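You operate a simulated robot arm through the tools that you are given. There is no shell and no other tool. Be economical: measure what you need, move in short steps, check, and stop when the job is done.

Carry out the task below with a simulated robot arm. There is one attempt and no reset: what you move stays moved.

JOB
Tip the leftover cereal into the food caddy and stack the bowl on the plate.
Fine: it is the cream bowl and the black plate; shut the caddy's lid.

Only the result counts: the job must be done as asked and must still hold three seconds after the hand-in. Knocking over, shifting, dropping, spilling or breaking anything else fails it. A push-on lid holds only when it is set on centred and level and pressed home; a screw cap is set on level and turned clockwise until tight.

ROBOT AND FRAMES
A 7-joint arm with a two-finger parallel gripper, fixed in place. Base frame: the origin is at the foot of the arm, x ahead of it, y to its left, z up; the work surface is at about z = 0.75. Readings come in m, rad, newtons and seconds.
With the tool pointing down near the work surface it reaches from about 0.2 to 0.68 m from the base axis. Its first joint turns from -1.152 to 1.152 rad. Payload 2.4 kg.
The TCP is the grasp point between the finger pads, 0.03 m short of the fingertips. In the tool frame z runs along the fingers and y along their closing line. The gripper opens to 0.094 m. The fingers are 0.028 m wide and 0.01 m thick; the gripper's body (0.05 by 0.096 m) begins 0.055 m behind the TCP.
Orientation is that of the tool frame in the base frame, as a unit quaternion [w, x, y, z]. With the fingers straight down and closing along the base's y, the tool's x points along the base's -x, its y along +y and its z along -z.

CONTROLS
- The arm moves only by the tool jog_arm. Its argument "steps" is a list of rows, each a list of 7 numbers: the turn, a rotation vector about the tool's x, y, z in units of 8 degrees (1.0 is 8 degrees), then the shift along the tool's x, y, z in units of 40 mm (1.0 is 40 mm), then the opening, from 0 (shut) to 1 (fully open). In form: [[rx, ry, rz, x, y, z, gripper], ...]. A call has 1 to 8 rows; each row shifts and turns the commanded pose from where the row before left it, along the tool's axes as they then stand. A call with a number of a shift or a turn outside -1 to 1 is refused whole. Rows are played at 5 a second. More than 0.05 m and 0.15 rad between two rows, or a gripper value outside its range, and nothing of the call is played. Where a pose cannot be reached the arm comes as near as it can. A force on the tool above 40 N (or 10 N above the force at the start of the call, whichever is more), or a blocked arm, ends the call early, and 0.2 s more pass. The fingers move at their own pace (about 0.153 m/s each) and stop on an object; they squeeze with about 24 N. The grip force told is the motor's: it shows also when the fingers shut on nothing. Time passes only in rows, and 0.2 s behind the last, so rows that do not move let the fingers close. The reply holds the time, the measured pose of the TCP, the force on the tool along the base axes, the opening and the grip force, in the units named above and with some noise, with the torque about the TCP (base axes, N m) and any sound that the robot's microphone picked up.
- Cameras (640 x 400 px; columns grow to the right, rows downward): "scene" is fixed at [0.0309, 0.4653, 1.4479]; the picture's right is [-0.83, -0.56, 0.00], its down [-0.30, 0.44, -0.84] and it looks along [0.48, -0.70, -0.54] (base axes); focal length 342 px, centre (320, 200). "wrist" rides on the gripper at [0.076, 0.014, -0.103] in the tool frame; the picture's right is [-0.18, 0.98, 0.00], its down [-0.75, -0.14, -0.64] and it looks along [-0.63, -0.12, 0.77] (tool axes); focal length 243 px, centre (320, 200).
- camera(camera): a new picture of that camera. The clock stands still meanwhile.
- pixel_to_xyz(camera, pixels): there is no depth. For up to 12 entries [column, row, z] of the newest picture of that camera ("zoom" is the newest enlarged one), the place [x, y] in the base frame at which the ray of that pixel passes the height z, good to about 0.002 m. The clock stands still meanwhile.
- inspect(camera, box): a new picture of the part [left, top, right, bottom] of that camera's present view, enlarged. The clock stands still meanwhile.
- hand_in(): hands the job in; it is judged then, once.

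Go step by step. Measure first, check grasps and placings, and put right what went wrong. The budget is 80 turns and 38 pictures, counting those below and the enlarged ones. Unless the task says otherwise, let go and move clear before handing in, and close with one line.

The tools are called by a JSON object that holds its "op" and its "data". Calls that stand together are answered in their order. jog_arm: Moves the arm, as the interface text tells. Its arguments: {"type":"object","properties":{"steps":{"type":"array"}},"required":["steps"]} The other tools are called the same way: camera (camera) takes a picture; pixel_to_xyz (camera, pixels) gives the place at which the rays of pixels pass given heights; inspect (camera, box) takes an enlarged picture of a part of a camera's view; hand_in () hands the job in.

At the start:

```text
time_s: 0.0
ee_pos: [0.3981, -0.1844, 1.2295]
ee_rot: [0.001, -0.001, 1.0, 0.001]
force: [0.7, -0.7, 0.6]
ft_torque: [0.03, 0.0, 0.0]
grip_width: 0.094
grasp_force: 0.1
```

scene: 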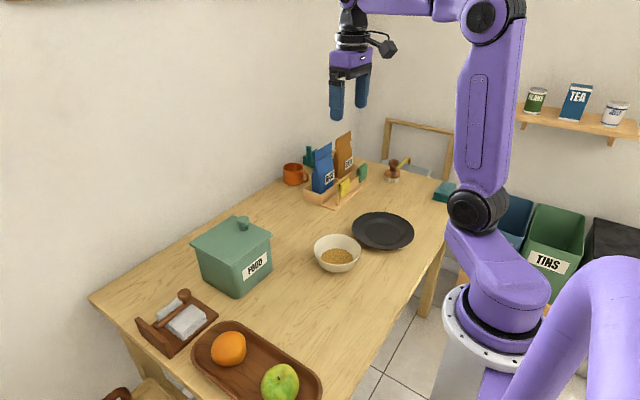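
wrist: 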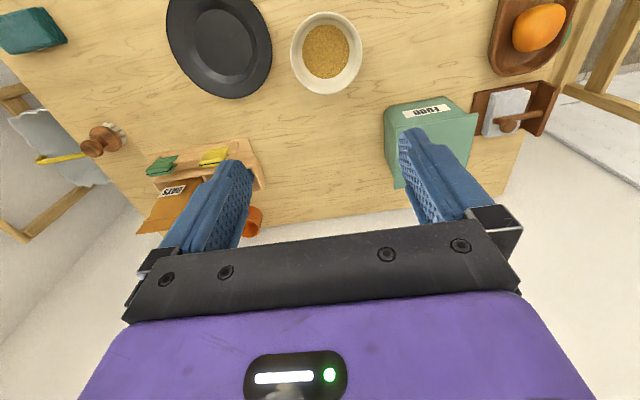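

The scene shows the green FOOD caddy with a knobbed lid at about (235,255), the cream bowl at (337,253) and the black plate at (383,230). I'll enlarge these to measure them.

{"op": "inspect", "data": {"camera": "scene", "box": [180, 200, 300, 310]}}

{"op": "inspect", "data": {"camera": "scene", "box": [300, 195, 430, 285]}}

{"op": "pixel_to_xyz", "data": {"camera": "scene", "pixels": [[352, 231, 0.76], [414, 233, 0.76], [383, 250, 0.76], [383, 212, 0.76], [314, 247, 0.8], [362, 250, 0.8], [338, 234, 0.8], [336, 262, 0.8], [236, 295, 0.75], [272, 275, 0.75], [203, 277, 0.75], [243, 220, 0.93]]}}

{"op": "pixel_to_xyz", "data": {"camera": "wrist", "pixels": [[291, 48, 0.8], [362, 48, 0.8], [326, 12, 0.8], [326, 94, 0.8], [219, 98, 0.76], [167, 40, 0.76], [271, 50, 0.76], [386, 108, 0.88], [478, 113, 0.88], [464, 165, 0.88], [400, 188, 0.88], [452, 96, 0.88]]}}

```text
3.64 times, centred on (240, 255) of scene
```

zoom: 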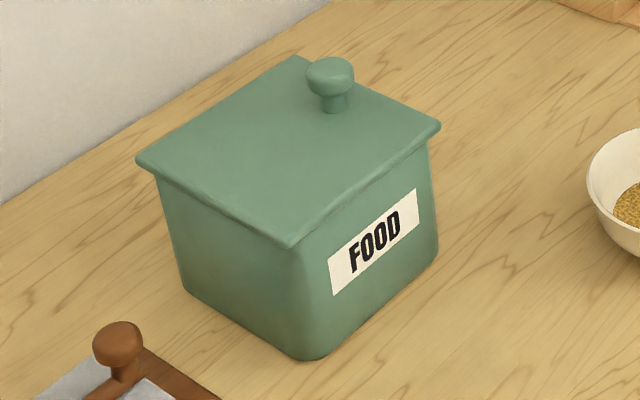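

```text
4.44 times, centred on (365, 240) of scene
```

zoom: 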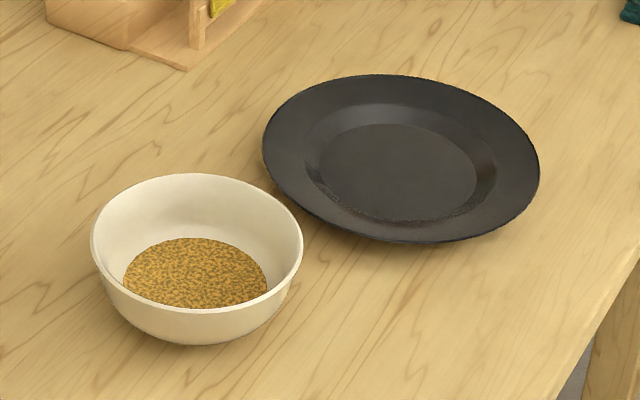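

```text
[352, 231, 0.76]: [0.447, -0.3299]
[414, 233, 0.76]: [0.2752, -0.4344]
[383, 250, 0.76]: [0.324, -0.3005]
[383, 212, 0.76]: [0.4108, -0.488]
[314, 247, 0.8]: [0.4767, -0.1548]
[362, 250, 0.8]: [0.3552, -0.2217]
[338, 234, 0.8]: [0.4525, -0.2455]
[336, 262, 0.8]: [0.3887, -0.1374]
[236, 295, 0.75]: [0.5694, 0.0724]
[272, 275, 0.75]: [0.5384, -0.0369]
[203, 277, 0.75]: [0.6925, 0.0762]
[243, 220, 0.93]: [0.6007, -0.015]
```

```text
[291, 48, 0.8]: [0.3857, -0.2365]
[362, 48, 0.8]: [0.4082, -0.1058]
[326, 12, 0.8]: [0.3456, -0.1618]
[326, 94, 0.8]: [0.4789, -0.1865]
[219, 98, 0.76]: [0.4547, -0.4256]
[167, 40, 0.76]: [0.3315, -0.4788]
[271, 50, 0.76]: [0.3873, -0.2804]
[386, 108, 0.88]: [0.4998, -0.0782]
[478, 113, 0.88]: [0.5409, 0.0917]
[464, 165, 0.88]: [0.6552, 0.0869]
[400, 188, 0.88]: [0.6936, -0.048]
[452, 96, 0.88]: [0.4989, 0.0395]
```

The caddy knob at zoom (330,80) sits off-centre, toward the lid's -y edge, so the lid may be hinged or the knob offset. I'll move the wrist camera over the caddy to look closer.

{"op": "jog_arm", "data": {"steps": [[0, 0, 0, -0.207, 0.821, 0.7, 1], [0, 0, 0, -0.207, 0.821, 0.7, 1], [0, 0, 0, -0.207, 0.821, 0.7, 1], [0, 0, 0, -0.207, 0.821, 0.7, 1], [0, 0, 0, -0.207, 0.821, 0.7, 1], [0, 0, 0, -0.207, 0.821, 0.7, 1], [0, 0, 0, -0.207, 0.821, 0.7, 1], [0, 0, 0, 0, 0, 0, 1]]}}

{"op": "camera", "data": {"camera": "wrist"}}

```text
time_s: 1.8
ee_pos: [0.4557, 0.0444, 1.0324]
ee_rot: [0.0, -0.001, 1.0, 0.001]
force: [0.7, 0.6, -1.1]
ft_torque: [0.01, 0.0, 0.02]
grip_width: 0.0941
grasp_force: 0.0
```

```text
33 pictures are left
```

wrist: 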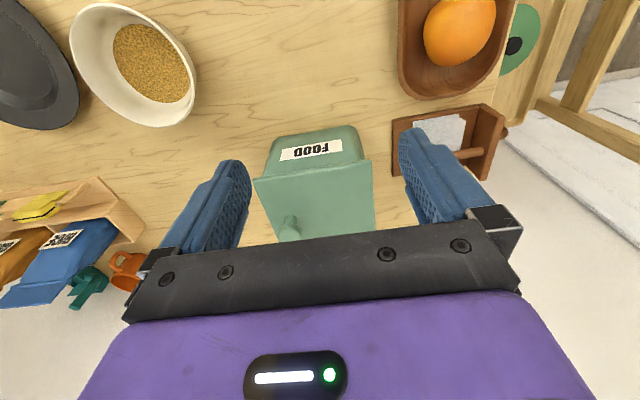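

The lid's near edge shows at (255,180)–(372,160), and the knob at (290,230) is partly hidden by the gripper body. I'll move ahead in x so the lid appears higher in the wrist picture.

{"op": "jog_arm", "data": {"steps": [[0, 0, 0, -0.95, -0.2, 0, 1], [0, 0, 0, -0.95, -0.2, 0, 1], [0, 0, 0, -0.95, -0.2, 0, 1], [0, 0, 0, 0, 0, 0, 1]]}}

{"op": "inspect", "data": {"camera": "wrist", "box": [220, 40, 420, 240]}}

```text
time_s: 2.8
ee_pos: [0.5688, 0.0207, 1.0346]
ee_rot: [0.0, 0.0, 1.0, 0.001]
force: [-0.5, -0.1, 0.4]
ft_torque: [-0.01, -0.04, -0.04]
grip_width: 0.0943
grasp_force: 0.0
```

```text
2.00 times, centred on (320, 140) of wrist
```

zoom: 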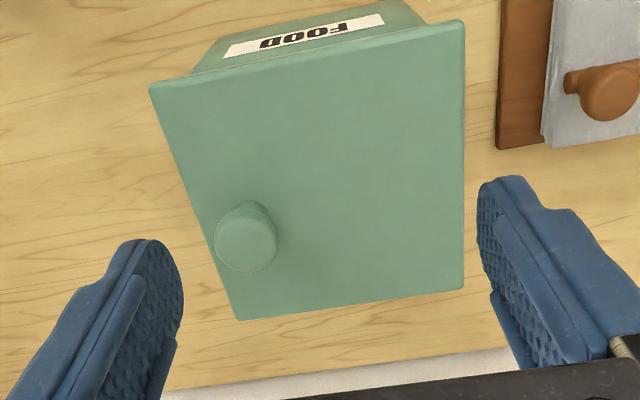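

The knob is near the lid's -y edge, about mid-length. I'll triangulate the lid height and corners using both cameras.

{"op": "pixel_to_xyz", "data": {"camera": "zoom", "pixels": [[150, 88, 0.88], [463, 22, 0.88], [463, 288, 0.88], [238, 320, 0.88], [150, 88, 0.92], [463, 22, 0.92], [463, 288, 0.92], [238, 320, 0.92], [246, 245, 0.9], [246, 245, 0.95]]}}

{"op": "pixel_to_xyz", "data": {"camera": "scene", "pixels": [[189.7, 244, 0.88], [234.5, 215.7, 0.88], [273, 234.4, 0.88], [232.3, 267.9, 0.88], [189.7, 244, 0.92], [234.5, 215.7, 0.92], [273, 234.4, 0.92], [232.3, 267.9, 0.92], [242.7, 219.8, 0.9], [242.7, 219.8, 0.95]]}}

```text
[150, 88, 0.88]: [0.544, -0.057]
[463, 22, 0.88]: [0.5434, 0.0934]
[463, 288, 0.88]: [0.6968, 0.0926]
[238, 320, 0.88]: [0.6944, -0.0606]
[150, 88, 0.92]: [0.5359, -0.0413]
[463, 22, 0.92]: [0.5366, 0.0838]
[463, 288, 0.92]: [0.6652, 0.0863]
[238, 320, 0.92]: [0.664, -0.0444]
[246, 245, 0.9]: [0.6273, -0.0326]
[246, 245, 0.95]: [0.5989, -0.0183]
```

```text
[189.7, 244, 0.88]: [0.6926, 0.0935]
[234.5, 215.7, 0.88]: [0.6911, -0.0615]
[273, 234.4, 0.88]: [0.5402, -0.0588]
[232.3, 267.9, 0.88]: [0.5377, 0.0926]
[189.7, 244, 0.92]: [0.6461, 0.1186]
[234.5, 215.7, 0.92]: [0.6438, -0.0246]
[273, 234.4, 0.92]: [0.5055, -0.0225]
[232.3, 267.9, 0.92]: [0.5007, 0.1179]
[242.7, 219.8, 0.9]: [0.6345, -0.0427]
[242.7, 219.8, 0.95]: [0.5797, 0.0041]
```

The lid top is at z≈0.878, spanning x 0.542–0.695 and y −0.06–0.093. The knob is at (0.617,−0.028) with its top at about 0.916. I'll go down around the knob, grip it and test with a small lift.

{"op": "jog_arm", "data": {"steps": [[0, 0, 0, -0.6, -0.61, 0, 1], [0, 0, 0, -0.6, -0.61, 0, 1], [0, 0, 0, 0, 0, 0.9, 1], [0, 0, 0, 0, 0, 0.9, 1], [0, 0, 0, 0, 0, 0.8, 1], [0, 0, 0, 0, 0, 0.36, 1], [0, 0, 0, 0, 0, 0, 1]]}}

{"op": "camera", "data": {"camera": "scene"}}

```text
time_s: 4.4
ee_pos: [0.6176, -0.0269, 0.9165]
ee_rot: [0.0, -0.001, 1.0, 0.0]
force: [0.3, -0.1, 0.8]
ft_torque: [0.0, 0.0, 0.0]
grip_width: 0.094
grasp_force: 0.0
```

```text
31 pictures are left
```

scene: 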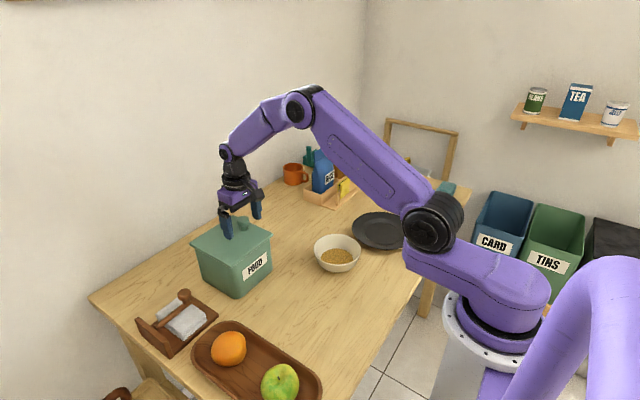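

The fingers straddle the knob without contact. I'll close on it and lift about 10 mm.

{"op": "jog_arm", "data": {"steps": [[0, 0, 0, 0, 0, 0, 0], [0, 0, 0, 0, 0, 0, 0], [0, 0, 0, 0, 0, 0, 0], [0, 0, 0, 0, 0, -0.1, 0], [0, 0, 0, 0, 0, -0.15, 0], [0, 0, 0, 0, 0, 0, 0]]}}

{"op": "inspect", "data": {"camera": "scene", "box": [180, 180, 300, 310]}}

```text
time_s: 5.8
ee_pos: [0.6172, -0.0262, 0.9252]
ee_rot: [0.0, -0.001, 1.0, 0.001]
force: [-1.1, 0.7, 0.1]
ft_torque: [-0.45, 0.21, 0.08]
grip_width: 0.0338
grasp_force: 23.5
```

```text
3.08 times, centred on (240, 245) of scene
```

zoom: 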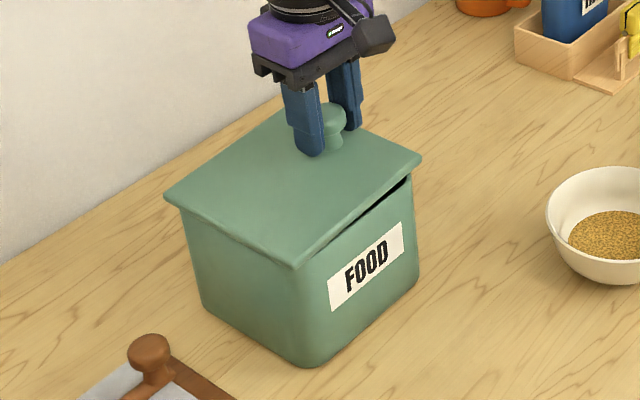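

Gripping at 34 mm, the lifted lid pivots about its +y edge (gap at zoom (400,190)), and almost no weight hangs on the tool, so it is hinged there. I'll lower it, let go, and turn the gripper 90° so it closes along the hinge axis and the knob can pivot between the pads.

{"op": "jog_arm", "data": {"steps": [[0, 0, 0, 0, 0, 0.15, 0], [0, 0, 0, 0, 0, 0.08, 0], [0, 0, 0, 0, 0, 0, 0.8], [0, 0, 0, 0, 0, 0, 0.8], [0, 0, 0, 0, 0, -0.8, 0.8], [0, 0, 0, 0, 0, -0.8, 0.8]]}}

{"op": "jog_arm", "data": {"steps": [[0, 0, -1, 0, 0, 0, 0.8], [0, 0, -1, 0, 0, 0, 0.8], [0, 0, -1, 0, 0, 0, 0.8], [0, 0, -1, 0, 0, 0, 0.8], [0, 0, -1, 0, 0, 0, 0.8], [0, 0, -1, 0, 0, 0, 0.8], [0, 0, -1, 0, 0, 0, 0.8], [0, 0, -1, 0, 0, 0, 0.8]]}}

{"op": "jog_arm", "data": {"steps": [[0, 0, -1, 0, 0, 0, 0.8], [0, 0, -1, 0, 0, 0, 0.8], [0, 0, -1, 0, 0, 0, 0.8], [0, 0, -0.25, 0, 0, 0, 0.8], [0, 0, 0, 0, 0, 0, 0.8]]}}

{"op": "camera", "data": {"camera": "wrist"}}

```text
time_s: 7.2
ee_pos: [0.6179, -0.0263, 0.9813]
ee_rot: [0.001, -0.001, 1.0, 0.0]
force: [-0.5, 0.4, -0.4]
ft_torque: [0.01, -0.02, -0.02]
grip_width: 0.0753
grasp_force: 0.0
```

```text
time_s: 9.0
ee_pos: [0.619, -0.027, 0.9808]
ee_rot: [0.001, -0.532, 0.847, 0.001]
force: [0.1, -0.6, 0.0]
ft_torque: [0.02, -0.02, -0.01]
grip_width: 0.0755
grasp_force: 0.2
```

```text
time_s: 10.2
ee_pos: [0.6175, -0.0273, 0.9811]
ee_rot: [-0.001, 0.708, -0.706, 0.0]
force: [0.1, -0.3, 0.9]
ft_torque: [-0.01, 0.0, -0.01]
grip_width: 0.0753
grasp_force: 0.0
```

```text
29 pictures are left
```

wrist: 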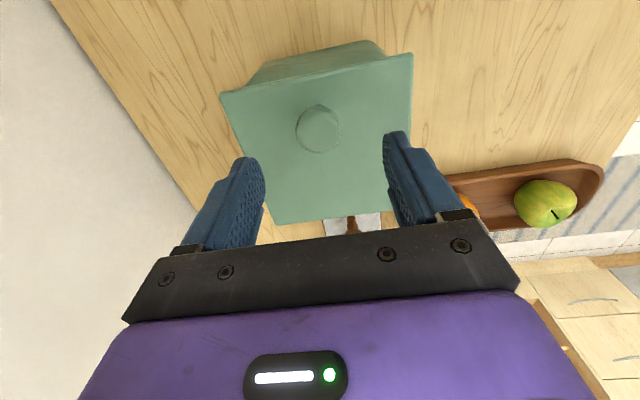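

The lid is still closed and the knob at (320,128) lies between the fingers. I'll go down, grip, and start the opening arc about the hinge (y≈0.088, z≈0.876).

{"op": "jog_arm", "data": {"steps": [[0, 0, 0, 0, 0, 0.9, 0.8], [0, 0, 0, 0, 0, 0.67, 0.8], [0, 0, 0, 0, 0, 0, 0], [0, 0, 0, 0, 0, 0, 0], [0, 0, 0, 0, 0, 0, 0], [0, 0, 0, -0.225, 0, -0.48, 0], [0, 0, 0, -0.305, 0, -0.4375, 0], [0, 0, 0, 0, 0, 0, 0]]}}

{"op": "inspect", "data": {"camera": "scene", "box": [180, 160, 300, 310]}}

```text
time_s: 12.0
ee_pos: [0.6196, -0.0048, 0.9556]
ee_rot: [-0.001, 0.708, -0.707, 0.0]
force: [0.8, 0.8, -4.6]
ft_torque: [-0.37, 0.23, -0.04]
grip_width: 0.0328
grasp_force: 23.8
```

```text
2.67 times, centred on (240, 235) of scene
```

zoom: 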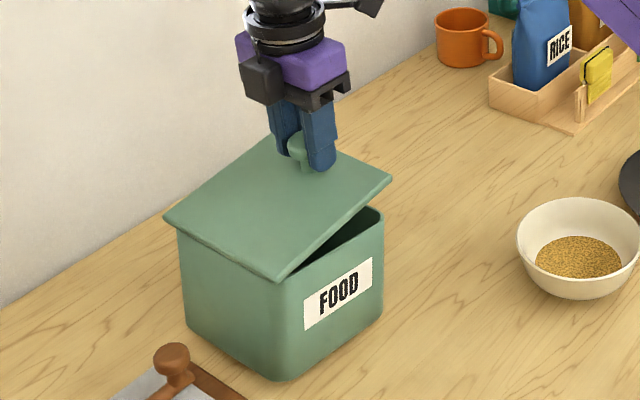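

The lid is about 20° open and pivoting cleanly on its +y edge. I'll continue the arc.

{"op": "jog_arm", "data": {"steps": [[0, 0, 0, -0.378, 0, -0.378, 0], [0, 0, 0, -0.4375, 0, -0.305, 0], [0, 0, 0, -0.4825, 0, -0.225, 0], [0, 0, 0, -0.515, 0, -0.1375, 0], [0, 0, 0, 0, 0, 0, 0]]}}

{"op": "inspect", "data": {"camera": "scene", "box": [180, 160, 300, 310]}}

```text
time_s: 13.2
ee_pos: [0.6191, 0.0669, 0.9972]
ee_rot: [-0.001, 0.708, -0.707, 0.0]
force: [-0.3, -1.0, -5.6]
ft_torque: [-0.59, 0.04, 0.14]
grip_width: 0.0325
grasp_force: 24.1
```

```text
2.67 times, centred on (240, 235) of scene
```

zoom: 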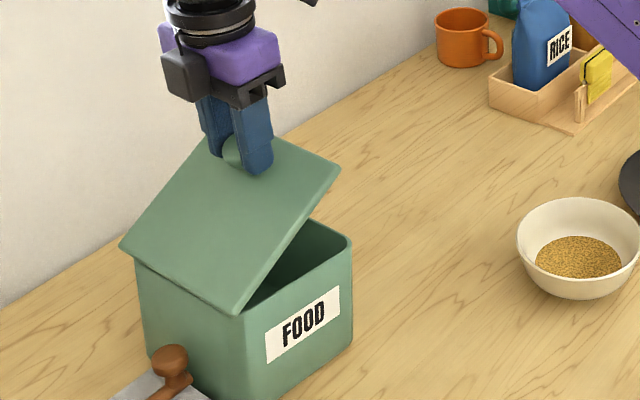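

The caddy itself has slid toward +y: its rim corner went from zoom (383,213) to (352,238), because the pads resist the knob's pivoting. I'll measure the shift before going on.

{"op": "pixel_to_xyz", "data": {"camera": "zoom", "pixels": [[383, 213, 0.87], [352, 238, 0.87], [120, 245, 0.878], [238, 312, 0.878], [340, 170, 0.95], [275, 280, 0.878], [165, 220, 0.878]]}}

{"op": "camera", "data": {"camera": "scene"}}

```text
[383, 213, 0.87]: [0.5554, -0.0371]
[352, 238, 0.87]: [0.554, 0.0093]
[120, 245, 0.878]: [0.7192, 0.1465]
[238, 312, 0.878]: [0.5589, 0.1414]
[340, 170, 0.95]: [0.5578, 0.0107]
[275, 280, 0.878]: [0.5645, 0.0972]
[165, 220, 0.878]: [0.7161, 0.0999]
```

```text
26 pictures are left
```

scene: 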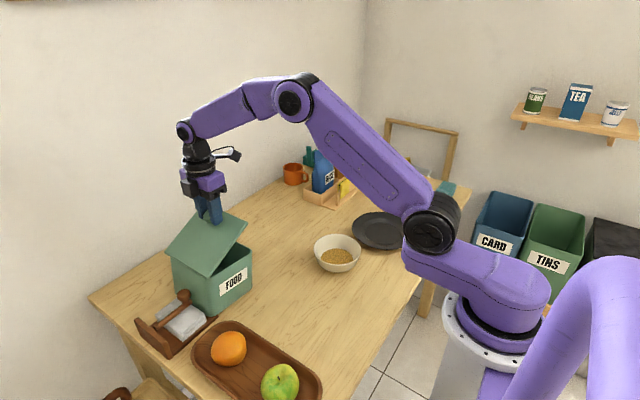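

The caddy has shifted about 46 mm in +y, close to the napkin holder. Holding the lid at its present angle, I'll translate back in −y to drag it home, and check part-way.

{"op": "jog_arm", "data": {"steps": [[0, 0, 0, 0.25, 0, 0, 0], [0, 0, 0, 0.25, 0, 0, 0], [0, 0, 0, 0.25, 0, 0, 0], [0, 0, 0, 0, 0, 0, 0]]}}

{"op": "inspect", "data": {"camera": "scene", "box": [180, 160, 300, 310]}}

```text
time_s: 14.2
ee_pos: [0.6186, 0.0364, 0.9963]
ee_rot: [-0.001, 0.708, -0.706, 0.0]
force: [0.7, 1.4, -4.4]
ft_torque: [-0.14, -0.02, -0.01]
grip_width: 0.0328
grasp_force: 23.9
```

```text
2.67 times, centred on (240, 235) of scene
```

zoom: 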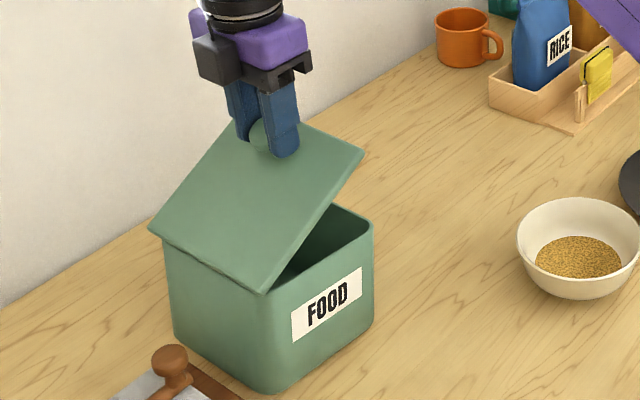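

The drag works, which confirms the hinge. The remaining offset is about 16 mm; I'll finish that, then rotate the tool together with the lid about the hinge so the pads don't have to slip.

{"op": "jog_arm", "data": {"steps": [[0, 0, 0, 0.2, 0, 0, 0], [0, 0, 0, 0.2, 0, 0, 0], [0, 0, 0, 0, 0, 0, 0], [0, 1, 0, -0.44, 0, -0.2075, 0], [0, 1, 0, -0.44, 0, -0.2075, 0], [0, 1, 0, -0.44, 0, -0.2075, 0], [0, 0, 0, 0, 0, 0, 0]]}}

{"op": "inspect", "data": {"camera": "scene", "box": [180, 160, 300, 310]}}

```text
time_s: 15.8
ee_pos: [0.6185, 0.0751, 1.0149]
ee_rot: [0.146, 0.692, -0.691, 0.149]
force: [-0.7, 1.6, -3.9]
ft_torque: [0.07, -0.01, -0.05]
grip_width: 0.0329
grasp_force: 24.4
```

```text
2.67 times, centred on (240, 235) of scene
```

zoom: 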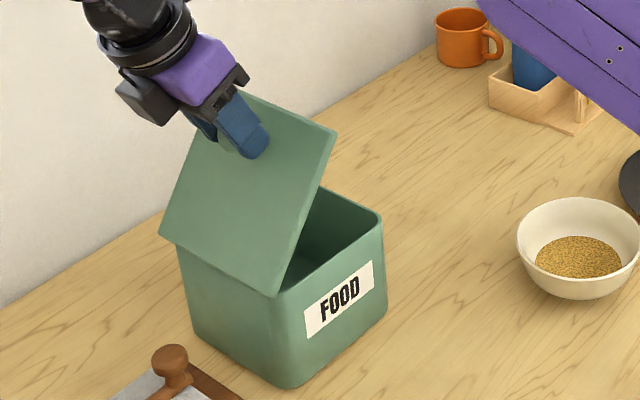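

The caddy is back in place (corner at zoom (382,213)) and the lid is at about 62°. I'll continue with three more rotation rows.

{"op": "jog_arm", "data": {"steps": [[0, 1, 0, -0.44, 0, -0.2075, 0], [0, 1, 0, -0.44, 0, -0.2075, 0], [0, 1, 0, -0.44, 0, -0.2075, 0], [0, 0, 0, 0, 0, 0, 0]]}}

{"op": "inspect", "data": {"camera": "scene", "box": [160, 140, 300, 310]}}

```text
time_s: 16.8
ee_pos: [0.6184, 0.1322, 1.0091]
ee_rot: [-0.287, -0.645, 0.647, -0.29]
force: [-2.6, 0.3, 22.5]
ft_torque: [-0.22, 0.06, -0.08]
grip_width: 0.0323
grasp_force: 24.0
```

```text
2.35 times, centred on (230, 225) of scene
```

zoom: 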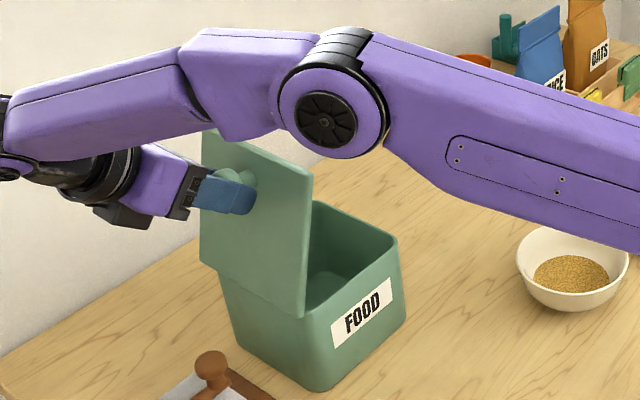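

The lid is about vertical, with a 22 N upward push on the tool, so my arc is slightly too low. I'll do two more gentle rows, biased a little higher.

{"op": "jog_arm", "data": {"steps": [[0, 0.6, 0, -0.227, 0, -0.4, 0], [0, 0.6, 0, -0.3, 0, -0.33, 0], [0, 0, 0, 0, 0, 0, 0]]}}

{"op": "inspect", "data": {"camera": "scene", "box": [160, 140, 300, 310]}}

```text
time_s: 17.6
ee_pos: [0.6102, 0.1645, 1.0094]
ee_rot: [0.34, 0.621, -0.618, 0.342]
force: [0.1, 0.5, -4.5]
ft_torque: [0.25, 0.24, 0.04]
grip_width: 0.0325
grasp_force: 24.3
out of reach, approached as far as the arm can: row 2
```

```text
2.35 times, centred on (230, 225) of scene
```

zoom: 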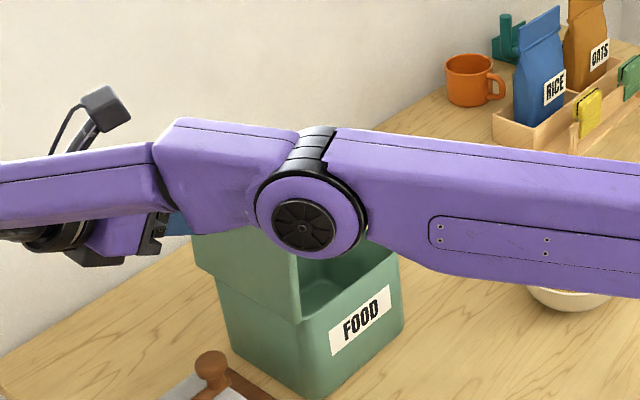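

I've hit a reach limit; the geometry suggests the lid is near 95–98°. I'll check it with the wrist camera before releasing.

{"op": "camera", "data": {"camera": "wrist"}}

{"op": "camera", "data": {"camera": "scene"}}

```text
21 pictures are left
```

wrist: 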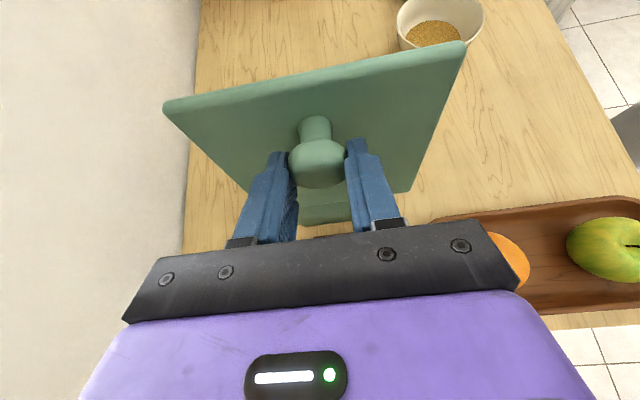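

```text
20 pictures are left
```

scene: 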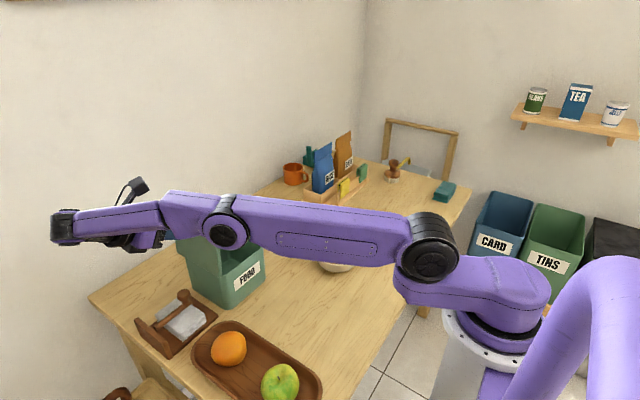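

The knob is between the pads and the lid's outer edge runs (165,103)–(463,45). I'll work out its lean.

{"op": "pixel_to_xyz", "data": {"camera": "wrist", "pixels": [[165, 103, 1.02], [463, 45, 1.02], [165, 103, 1.03], [463, 45, 1.03], [252, 190, 0.88], [410, 190, 0.88]]}}

```text
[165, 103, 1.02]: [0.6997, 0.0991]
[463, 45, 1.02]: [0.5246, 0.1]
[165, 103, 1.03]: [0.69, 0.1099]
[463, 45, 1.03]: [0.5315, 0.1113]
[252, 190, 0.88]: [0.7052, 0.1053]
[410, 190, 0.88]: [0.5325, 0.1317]
```

The edge is at y≈0.112, z≈1.03, about 20 mm past the hinge line, so the lid should lean open. I'll release and back off a little.

{"op": "jog_arm", "data": {"steps": [[0, 0, 0, 0, 0, 0, 0.45], [0, 0, 0, 0, 0, 0, 0.8], [0, 0, 0, 0, 0, 0, 0.8], [0, 0, 0, 0, 0, -0.4, 0.8], [0, 0, 0, 0, 0, 0, 0.8]]}}

{"op": "camera", "data": {"camera": "wrist"}}

```text
time_s: 18.8
ee_pos: [0.6069, 0.1756, 1.0175]
ee_rot: [-0.34, -0.62, 0.621, -0.34]
force: [-0.9, 0.0, -0.2]
ft_torque: [-0.01, 0.0, -0.01]
grip_width: 0.075
grasp_force: 0.1
out of reach, approached as far as the arm can: row 4
```

```text
19 pictures are left
```

wrist: 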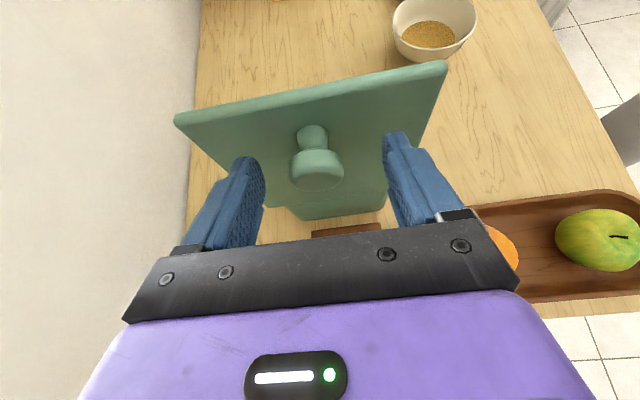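

The lid stays open by itself. I'll retreat upward and slightly toward the base, then untilt the tool.

{"op": "jog_arm", "data": {"steps": [[0, 0, 0, 0.75, 0.5, -0.48, 0.8], [0, 0, 0, 0.75, 0.5, -0.48, 0.8], [0, 0, 0, 0.75, 0.5, -0.48, 0.8], [0, -1, 0, 0, 0.4, 0, 0.8], [0, -1, 0, 0, 0.4, 0, 0.8], [0, -1, 0, 0, 0, 0, 0.8], [0, -1, 0, 0, 0, 0, 0.8], [0, 0, 0, 0, 0, 0, 0.8]]}}

```text
time_s: 20.6
ee_pos: [0.5135, 0.1779, 1.1234]
ee_rot: [0.155, 0.69, -0.69, 0.156]
force: [0.1, 0.9, -1.2]
ft_torque: [0.01, 0.01, -0.01]
grip_width: 0.0749
grasp_force: 0.1
```

I'm clear of the lid at z=1.12 with about 25° of tilt left. I'll finish the untilt and start the yaw back.

{"op": "jog_arm", "data": {"steps": [[0, -1, 0, 0, 0, 0, 0.8], [0, -1, 0, 0, 0, 0, 0.8], [0, -1, 0, 0, 0, 0, 0.8], [0, -0.17, 0, 0, 0, 0, 0.8], [0, 0, 1, 0, 0, 0, 0.8], [0, 0, 1, 0, 0, 0, 0.8], [0, 0, 1, 0, 0, 0, 0.8], [0, 0, 1, 0, 0, 0, 0.8]]}}

{"op": "jog_arm", "data": {"steps": [[0, 0, 1, 0, 0, 0, 0.8], [0, 0, 1, 0, 0, 0, 0.8], [0, 0, 1, 0, 0, 0, 0.8], [0, 0, 1, 0, 0, 0, 0.8], [0, 0, 1, 0, 0, 0, 0.8], [0, 0, 1, 0, 0, 0, 0.8], [0, 0, 1, 0, 0, 0, 0.8], [0, 0, 0.25, 0, 0, 0, 0.8]]}}

```text
time_s: 22.4
ee_pos: [0.5146, 0.1757, 1.1248]
ee_rot: [0.001, -0.484, 0.875, -0.002]
force: [0.1, -0.5, 0.8]
ft_torque: [0.03, 0.03, -0.05]
grip_width: 0.0752
grasp_force: 0.2
```

```text
time_s: 24.2
ee_pos: [0.5154, 0.177, 1.1239]
ee_rot: [0.001, 0.001, 1.0, -0.001]
force: [0.7, -0.2, -0.4]
ft_torque: [-0.01, 0.01, 0.01]
grip_width: 0.075
grasp_force: 0.1
```

I'm upright again and closing along y. Now I'll move over to the bowl, keeping high.

{"op": "jog_arm", "data": {"steps": [[0, 0, 0, 0.36, -1, 0, 1], [0, 0, 0, 0.36, -1, 0, 1], [0, 0, 0, 0.36, -1, 0, 1], [0, 0, 0, 0.36, -1, 0, 1], [0, 0, 0, 0.36, -1, 0, 1], [0, 0, 0, 0.36, -1, 0.5, 1], [0, 0, 0, 0.36, -1, 0.5, 1], [0, 0, 0, 0.36, -1, 0.5, 1]]}}

{"op": "camera", "data": {"camera": "wrist"}}

{"op": "camera", "data": {"camera": "scene"}}

```text
time_s: 26.0
ee_pos: [0.3986, -0.1456, 1.0654]
ee_rot: [0.001, 0.0, 1.0, -0.001]
force: [-0.1, -0.1, 0.3]
ft_torque: [0.01, -0.01, 0.0]
grip_width: 0.094
grasp_force: 0.0
```

```text
18 pictures are left
```

wrist: 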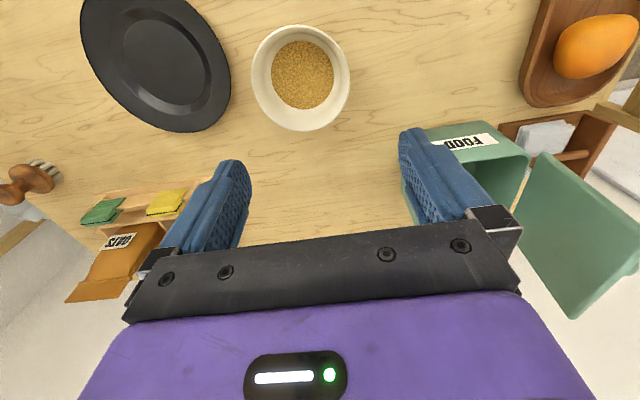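

```text
17 pictures are left
```

scene: 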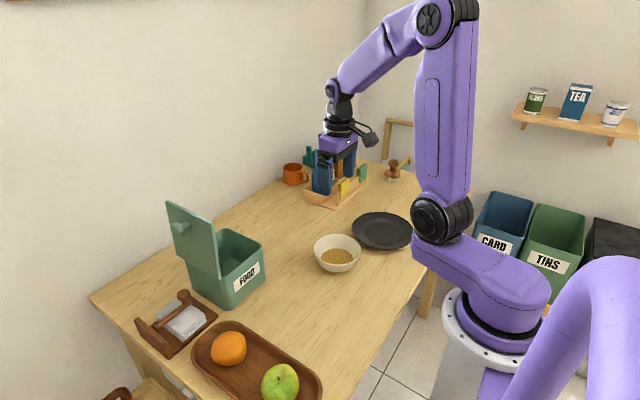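

The lid is open, but the label is now at scene (249,277) versus (257,265) at the start, so the caddy has shifted a little again. I can draw it back when I close the lid. Next I'll measure the bowl rim, the plate and the caddy opening.

{"op": "inspect", "data": {"camera": "scene", "box": [160, 190, 280, 310]}}

{"op": "pixel_to_xyz", "data": {"camera": "wrist", "pixels": [[251, 78, 0.81], [350, 78, 0.81], [300, 25, 0.81], [300, 131, 0.81], [251, 78, 0.83], [350, 78, 0.83], [300, 25, 0.83], [300, 131, 0.83], [470, 122, 0.87], [529, 158, 0.87], [405, 185, 0.87], [427, 130, 0.87]]}}

{"op": "pixel_to_xyz", "data": {"camera": "scene", "pixels": [[313.5, 246, 0.81], [361.5, 250, 0.81], [339, 234.5, 0.81], [335, 263, 0.81], [313.5, 246, 0.83], [361.5, 250, 0.83], [339, 234.5, 0.83], [335, 263, 0.83], [352, 231, 0.765], [414, 233, 0.765], [383, 250, 0.765], [383, 212, 0.765]]}}

```text
3.33 times, centred on (220, 250) of scene
```

zoom: 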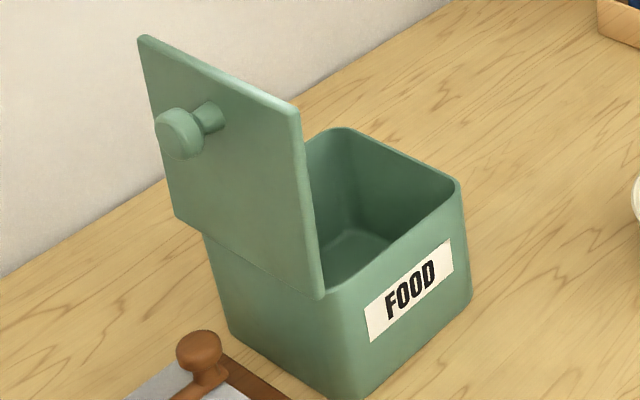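

```text
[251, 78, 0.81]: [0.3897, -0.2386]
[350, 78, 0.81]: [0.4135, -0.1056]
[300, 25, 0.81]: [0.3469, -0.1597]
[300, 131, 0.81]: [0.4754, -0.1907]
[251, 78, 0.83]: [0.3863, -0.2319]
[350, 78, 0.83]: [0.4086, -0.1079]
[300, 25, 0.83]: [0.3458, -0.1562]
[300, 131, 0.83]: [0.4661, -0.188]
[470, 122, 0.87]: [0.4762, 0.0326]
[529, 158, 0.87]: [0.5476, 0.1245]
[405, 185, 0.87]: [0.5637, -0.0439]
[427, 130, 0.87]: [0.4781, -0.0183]
```

```text
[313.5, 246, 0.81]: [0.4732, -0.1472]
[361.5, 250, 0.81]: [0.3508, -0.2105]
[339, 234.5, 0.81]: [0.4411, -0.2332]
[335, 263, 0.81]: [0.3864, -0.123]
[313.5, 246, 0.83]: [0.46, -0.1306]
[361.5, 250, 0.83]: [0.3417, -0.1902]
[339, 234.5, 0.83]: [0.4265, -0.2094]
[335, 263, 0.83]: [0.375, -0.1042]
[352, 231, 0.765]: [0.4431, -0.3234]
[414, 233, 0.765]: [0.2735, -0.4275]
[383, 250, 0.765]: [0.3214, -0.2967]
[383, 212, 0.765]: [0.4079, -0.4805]
```

The bowl rim is centred at (0.411,−0.176) with r≈0.067 and z≈0.812; the plate is centred near (0.361,−0.382) with r≈0.10. I'll straddle the bowl's −y rim at (0.411,−0.241).

{"op": "pixel_to_xyz", "data": {"camera": "zoom", "pixels": [[460, 183, 0.87], [345, 128, 0.87], [300, 105, 1.03], [140, 37, 1.03], [324, 298, 0.88], [172, 210, 0.88]]}}

{"op": "jog_arm", "data": {"steps": [[0, 0, 0, -0.155, -0.8, 0, 0.45], [0, 0, 0, -0.155, -0.8, 0, 0.45], [0, 0, 0, 0, -0.785, 0.5, 0.45], [0, 0, 0, 0, 0, 1, 0.45], [0, 0, 0, 0, 0, 1, 0.45], [0, 0, 0, 0, 0, 1, 0.45], [0, 0, 0, 0, 0, 1, 0.45], [0, 0, 0, 0, 0, 0, 0.45]]}}

{"op": "camera", "data": {"camera": "wrist"}}

```text
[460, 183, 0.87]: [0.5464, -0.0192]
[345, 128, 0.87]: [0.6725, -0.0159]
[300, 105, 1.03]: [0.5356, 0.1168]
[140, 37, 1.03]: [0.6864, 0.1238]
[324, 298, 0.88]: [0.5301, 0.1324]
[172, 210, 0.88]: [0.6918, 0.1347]
```

```text
time_s: 27.8
ee_pos: [0.4131, -0.2393, 0.8852]
ee_rot: [0.001, -0.001, 1.0, -0.002]
force: [-0.5, -0.7, -0.7]
ft_torque: [0.03, 0.01, -0.02]
grip_width: 0.0425
grasp_force: 0.1
```

```text
15 pictures are left
```

wrist: 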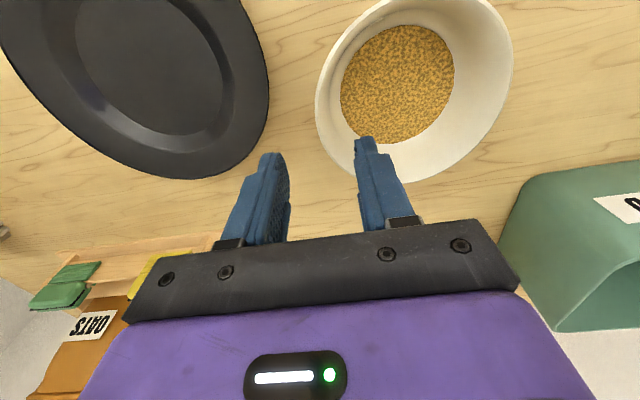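

The caddy opening now spans x 0.546–0.675 and y about −0.018–0.11. The fingers straddle the bowl's left rim, so I'll descend to z≈0.82 and grip.

{"op": "jog_arm", "data": {"steps": [[0, 0, 0, 0, 0, 0.8, 0.45], [0, 0, 0, 0, 0, 0.8, 0.45], [0, 0, 0, 0, 0, 0, 0.45], [0, 0, 0, 0, 0, 0, 0], [0, 0, 0, 0, 0, 0, 0], [0, 0, 0, 0, 0, 0, 0], [0, 0, 0, 0, 0, 0, 0]]}}

{"op": "inspect", "data": {"camera": "scene", "box": [280, 150, 430, 290]}}

```text
time_s: 29.4
ee_pos: [0.4127, -0.24, 0.8208]
ee_rot: [0.0, -0.001, 1.0, -0.002]
force: [-0.7, 2.7, 7.5]
ft_torque: [0.58, -0.32, 0.1]
grip_width: 0.0232
grasp_force: 24.0
```

```text
2.86 times, centred on (355, 220) of scene
```

zoom: 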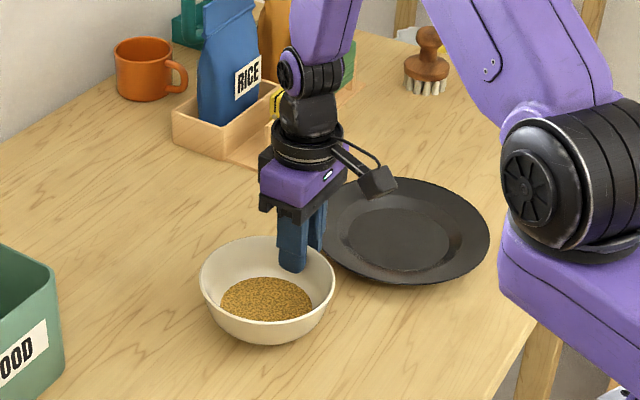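

The grip is on the sloped wall at 23 mm width and 24 N. I'll lift a little and check that the bowl comes up level.

{"op": "jog_arm", "data": {"steps": [[0, 0, 0, 0, 0, -0.3, 0], [0, 0, 0, 0, 0, -0.4, 0], [0, 0, 0, 0, 0, 0, 0], [0, 0, 0, 0, 0, 0, 0]]}}

{"op": "inspect", "data": {"camera": "scene", "box": [280, 150, 430, 290]}}

```text
time_s: 30.4
ee_pos: [0.4124, -0.2402, 0.8502]
ee_rot: [0.0, -0.001, 1.0, 0.0]
force: [-0.7, 1.2, 3.6]
ft_torque: [0.49, -0.02, 0.05]
grip_width: 0.0152
grasp_force: 24.5
```

```text
2.86 times, centred on (355, 220) of scene
```

zoom: 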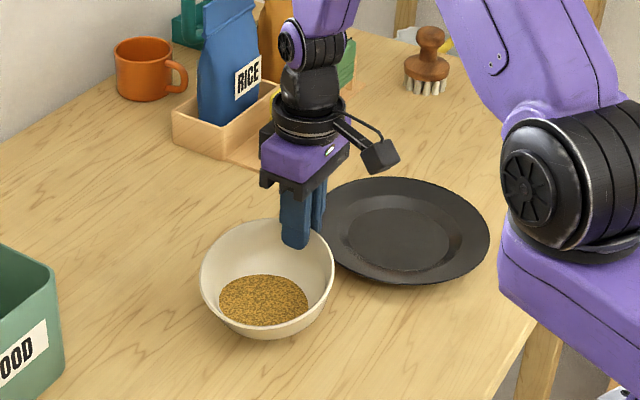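

The vertical pads can't hold the flared wall: width fell to 15 mm and the bowl tilted, though nothing spilled. I'll set it back down, release, lift clear and tilt the tool about 32° to match the wall.

{"op": "jog_arm", "data": {"steps": [[0, 0, 0, 0, 0, 0.35, 0], [0, 0, 0, 0, 0, 0.35, 0], [0, 0, 0, 0, 0, 0, 0.2], [0, 0, 0, 0, 0, 0, 0.45], [0, 0, 0, 0, 0, 0, 0.45], [0, 0, 0, 0, 0, -0.8, 0.45], [0, 0, 0, 0, 0, -0.8, 0.45], [0, 0, 0, 0, 0, 0, 0.45]]}}

{"op": "jog_arm", "data": {"steps": [[-1, 0, 0, 0, 0, 0, 0.45], [-1, 0, 0, 0, 0, 0, 0.45], [-1, 0, 0, 0, 0, 0, 0.45], [-1, 0, 0, 0, 0, 0, 0.45], [0, 0, 0, 0, 0, 0, 0.45]]}}

{"op": "camera", "data": {"camera": "wrist"}}

{"op": "inspect", "data": {"camera": "scene", "box": [280, 150, 430, 290]}}

```text
time_s: 32.2
ee_pos: [0.4131, -0.2404, 0.8841]
ee_rot: [0.001, 0.0, 1.0, 0.0]
force: [0.0, 0.0, 1.0]
ft_torque: [0.02, 0.02, 0.02]
grip_width: 0.0425
grasp_force: 0.0
```

```text
time_s: 33.4
ee_pos: [0.412, -0.2409, 0.885]
ee_rot: [0.001, -0.001, 0.961, 0.275]
force: [-0.5, 0.5, -0.1]
ft_torque: [-0.01, -0.01, 0.0]
grip_width: 0.042
grasp_force: 0.0
```

```text
12 pictures are left
```

wrist: 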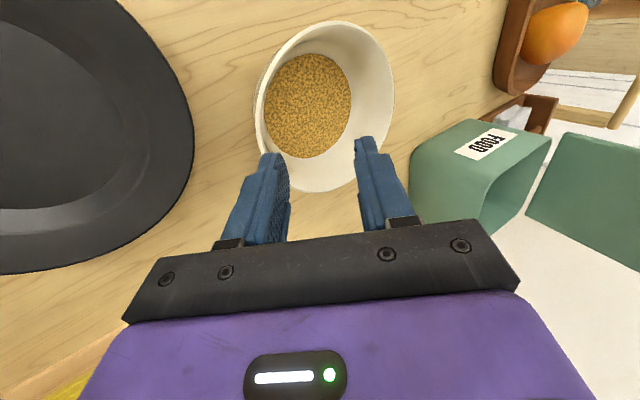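

```text
2.86 times, centred on (355, 220) of scene
```

zoom: 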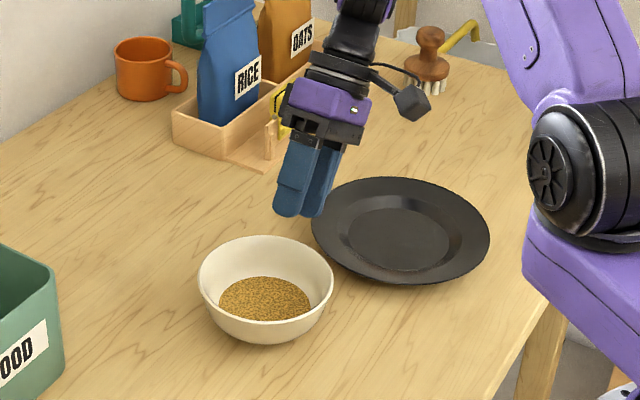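

The bowl is at rest, undisturbed, with the cereal in it. I'll shift sideways and slide in along the wall line, then grip.

{"op": "jog_arm", "data": {"steps": [[0, 0, 0, 0, -0.96, 0, 0.45], [0, 0, 0, 0, 0, 0.66, 0.45], [0, 0, 0, 0, 0, 0.66, 0.45], [0, 0, 0, 0, 0, 0, 0.45], [0, 0, 0, 0, 0, 0, 0], [0, 0, 0, 0, 0, 0, 0], [0, 0, 0, 0, 0, 0, 0]]}}

```text
time_s: 35.0
ee_pos: [0.4124, -0.2447, 0.8204]
ee_rot: [0.001, -0.001, 0.962, 0.274]
force: [0.1, 0.4, -0.6]
ft_torque: [-0.22, 0.01, -0.03]
grip_width: 0.0109
grasp_force: 23.5
```

The grip is now 11 mm wide with little side load. I'll lift 30 mm and check.

{"op": "jog_arm", "data": {"steps": [[0, 0, 0, 0, 0.2, -0.32, 0], [0, 0, 0, 0, 0.2, -0.32, 0], [0, 0, 0, 0, 0, 0, 0], [0, 0, 0, 0, 0, 0, 0]]}}

{"op": "inspect", "data": {"camera": "scene", "box": [280, 150, 430, 290]}}

```text
time_s: 36.0
ee_pos: [0.4133, -0.2449, 0.8503]
ee_rot: [0.001, -0.001, 0.962, 0.274]
force: [0.6, 0.1, -3.4]
ft_torque: [-0.2, 0.06, -0.01]
grip_width: 0.0048
grasp_force: 23.4
```

```text
2.86 times, centred on (355, 220) of scene
```

zoom: 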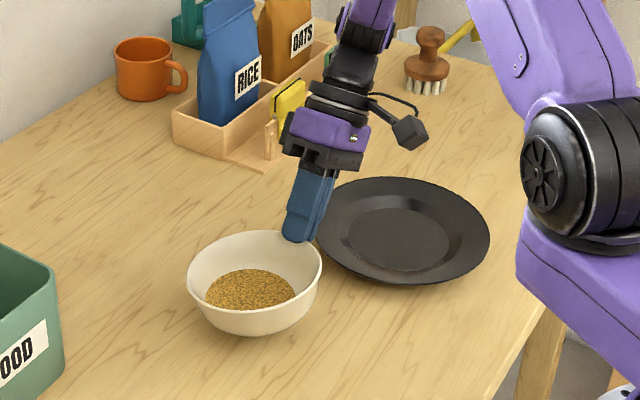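

The bowl is carried (3.4 N), but the width fell to 4.8 mm. It slid to the very fingertips, so the wall flares nearer 40°. I'll lower it gently, release and regrip at 40°.

{"op": "jog_arm", "data": {"steps": [[0, 0, 0, 0, -0.08, 0.127, 0], [0, 0, 0, 0, -0.08, 0.127, 0], [0, 0, 0, 0, -0.04, 0.064, 0], [0, 0, 0, 0, 0, 0, 0]]}}

```text
time_s: 37.0
ee_pos: [0.4124, -0.2451, 0.8357]
ee_rot: [0.001, -0.001, 0.962, 0.274]
force: [0.6, -2.2, 3.1]
ft_torque: [-0.08, -0.2, -0.15]
grip_width: 0.0046
grasp_force: 23.8
```

The bowl is touching down (force changed from −3.4 to +3.1 N). I'll release, back off along the tool, tilt 8° more and measure again.

{"op": "jog_arm", "data": {"steps": [[0, 0, 0, 0, 0, 0, 0.2], [0, 0, 0, 0, 0, 0, 0.45], [0, 0, 0, 0, 0, 0, 0.45], [0, 0, 0, 0, 0, -0.8, 0.45], [-1, 0, 0, 0, 0, 0, 0.45], [0, 0, 0, 0, 0, 0, 0.45]]}}

{"op": "inspect", "data": {"camera": "scene", "box": [290, 200, 390, 290]}}

```text
time_s: 38.4
ee_pos: [0.4122, -0.2615, 0.8623]
ee_rot: [0.0, -0.002, 0.94, 0.341]
force: [0.3, -0.4, 0.0]
ft_torque: [0.01, 0.0, 0.01]
grip_width: 0.0421
grasp_force: 0.3
```

```text
4.44 times, centred on (340, 245) of scene
```

zoom: 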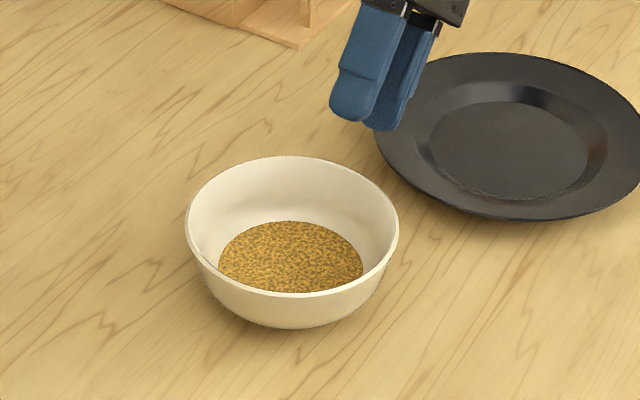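

{"op": "pixel_to_xyz", "data": {"camera": "zoom", "pixels": [[186, 222, 0.812], [399, 235, 0.812], [300, 157, 0.812], [287, 296, 0.812], [235, 178, 0.812], [360, 280, 0.812]]}}

```text
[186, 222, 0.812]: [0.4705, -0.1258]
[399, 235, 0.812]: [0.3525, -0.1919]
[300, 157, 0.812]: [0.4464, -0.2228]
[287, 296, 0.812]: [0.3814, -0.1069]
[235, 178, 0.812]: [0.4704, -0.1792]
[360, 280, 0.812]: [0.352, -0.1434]
```

The bowl is level, centred at (0.412,−0.161), with its −y rim at y≈−0.226. I'll approach along the 40° line and grip.

{"op": "jog_arm", "data": {"steps": [[0, 0, 0, 0, -0.12, 0, 0.45], [0, 0, 0, 0, 0, 0.6, 0.45], [0, 0, 0, 0, 0, 0.615, 0.45], [0, 0, 0, 0, 0, 0, 0.45], [0, 0, 0, 0, 0, 0, 0], [0, 0, 0, 0, 0, 0, 0], [0, 0, 0, 0, 0, 0, 0]]}}

```text
time_s: 40.0
ee_pos: [0.4134, -0.2348, 0.8224]
ee_rot: [0.001, -0.001, 0.94, 0.34]
force: [0.0, 0.0, -3.2]
ft_torque: [-0.25, 0.0, -0.01]
grip_width: 0.0043
grasp_force: 23.7
```

The width is 4.3 mm straight away, so the pads sit flush on the wall. I'll lift and check.

{"op": "jog_arm", "data": {"steps": [[0, 0, 0, 0, 0.24, -0.287, 0], [0, 0, 0, 0, 0.24, -0.287, 0], [0, 0, 0, 0, 0.24, -0.287, 0], [0, 0, 0, 0, 0, 0, 0]]}}

{"op": "inspect", "data": {"camera": "scene", "box": [290, 180, 410, 290]}}

```text
time_s: 41.0
ee_pos: [0.412, -0.2339, 0.8675]
ee_rot: [0.001, -0.001, 0.94, 0.34]
force: [0.3, 0.5, -3.3]
ft_torque: [-0.2, 0.03, 0.01]
grip_width: 0.0046
grasp_force: 23.4
```

```text
3.64 times, centred on (350, 235) of scene
```

zoom: 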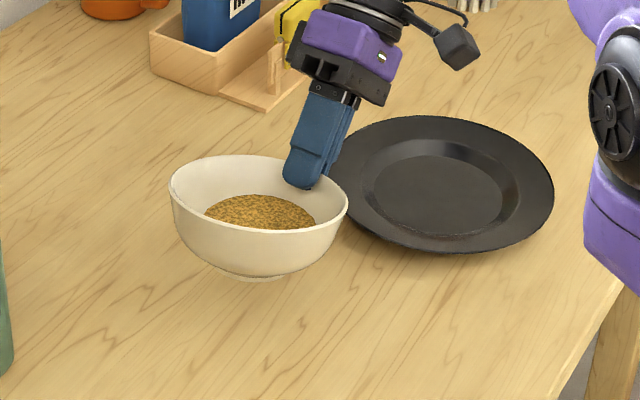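

The bowl is held securely with the tips well inside the wall and a slight tilt. I'll raise it to z≈1.0 and carry it over the caddy opening, keeping clear of the standing lid.

{"op": "jog_arm", "data": {"steps": [[0, 0, 0, 0, 0.5, -0.6, 0], [0, 0, 0, 0, 0.7, -0.83, 0], [0, 0, 0, 0, 0.7, -0.83, 0], [0, 0, 0, 0, 0.19, -0.23, 0], [0, 0, 0, 0, 0, 0, 0]]}}

{"op": "jog_arm", "data": {"steps": [[0, 0, 0, -0.5, 0.334, 0.281, 0], [0, 0, 0, -0.8, 0.535, 0.449, 0], [0, 0, 0, -0.8, 0.535, 0.449, 0], [0, 0, 0, -0.8, 0.535, 0.449, 0], [0, 0, 0, -0.8, 0.535, 0.449, 0], [0, 0, 0, -0.8, 0.535, 0.449, 0], [0, 0, 0, -0.8, 0.535, 0.449, 0], [0, 0, 0, -0.4, 0.267, 0.225, 0]]}}

{"op": "camera", "data": {"camera": "scene"}}

```text
time_s: 42.2
ee_pos: [0.4118, -0.2316, 0.9972]
ee_rot: [0.0, -0.001, 0.94, 0.341]
force: [0.3, 0.0, -2.5]
ft_torque: [-0.24, 0.01, 0.01]
grip_width: 0.0044
grasp_force: 24.4
```

```text
time_s: 44.0
ee_pos: [0.641, -0.0327, 0.9973]
ee_rot: [0.0, -0.001, 0.94, 0.341]
force: [0.5, 0.3, -2.8]
ft_torque: [-0.24, 0.04, 0.0]
grip_width: 0.0044
grasp_force: 23.9
```

```text
7 pictures are left
```

scene: 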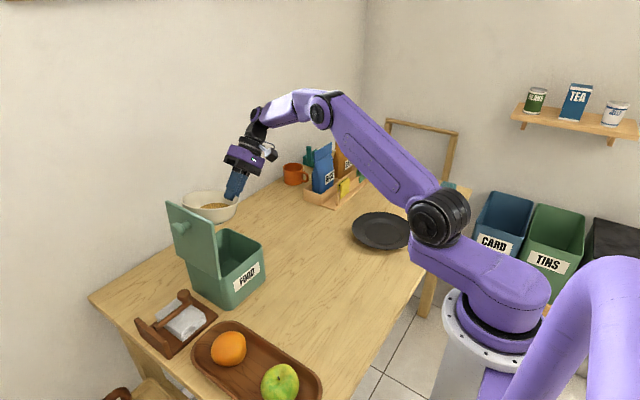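

The bowl is above the opening at (0.641, ~0.035), clear of the lid. I'll start tipping toward −x about the base y axis.

{"op": "jog_arm", "data": {"steps": [[0, -0.766, -0.643, 0, 0, 0, 0], [0, -0.766, -0.643, 0, 0, 0, 0], [0, -0.766, -0.643, 0, 0, 0, 0], [0, -0.766, -0.643, 0, 0, 0, 0], [0, -0.766, -0.643, 0, 0, 0, 0], [0, 0, 0, 0, 0, 0, 0]]}}

```text
time_s: 45.4
ee_pos: [0.6401, -0.0343, 0.9975]
ee_rot: [0.322, -0.118, 0.883, 0.32]
force: [-0.4, -0.9, -3.4]
ft_torque: [-0.25, 0.08, -0.01]
grip_width: 0.0043
grasp_force: 23.8
```

{"op": "jog_arm", "data": {"steps": [[0, -0.766, -0.643, 0, 0, 0, 0], [0, -0.766, -0.643, 0, 0, 0, 0], [0, -0.766, -0.643, 0, 0, 0, 0], [0, -0.766, -0.643, 0, 0, 0, 0], [0, -0.766, -0.643, 0, 0, 0, 0], [0, -0.766, -0.643, 0, 0, 0, 0], [0, 0, 0, 0, 0, 0, 0]]}}

{"op": "inspect", "data": {"camera": "scene", "box": [150, 130, 330, 310]}}

```text
time_s: 47.0
ee_pos: [0.6397, -0.0337, 0.9952]
ee_rot: [0.654, -0.239, 0.675, 0.245]
force: [0.2, -0.8, -2.7]
ft_torque: [-0.22, 0.08, -0.01]
grip_width: 0.0048
grasp_force: 24.2
```

```text
2.22 times, centred on (240, 220) of scene
```

zoom: 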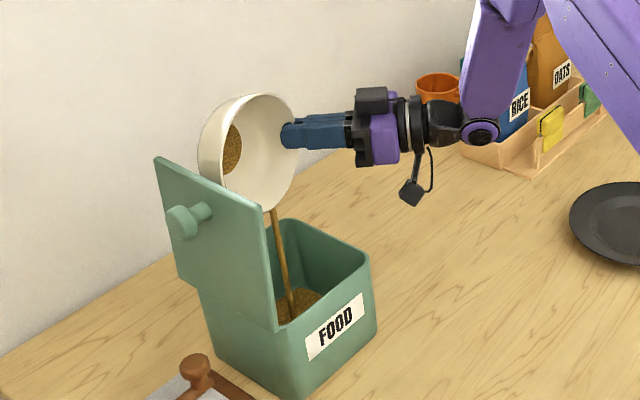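

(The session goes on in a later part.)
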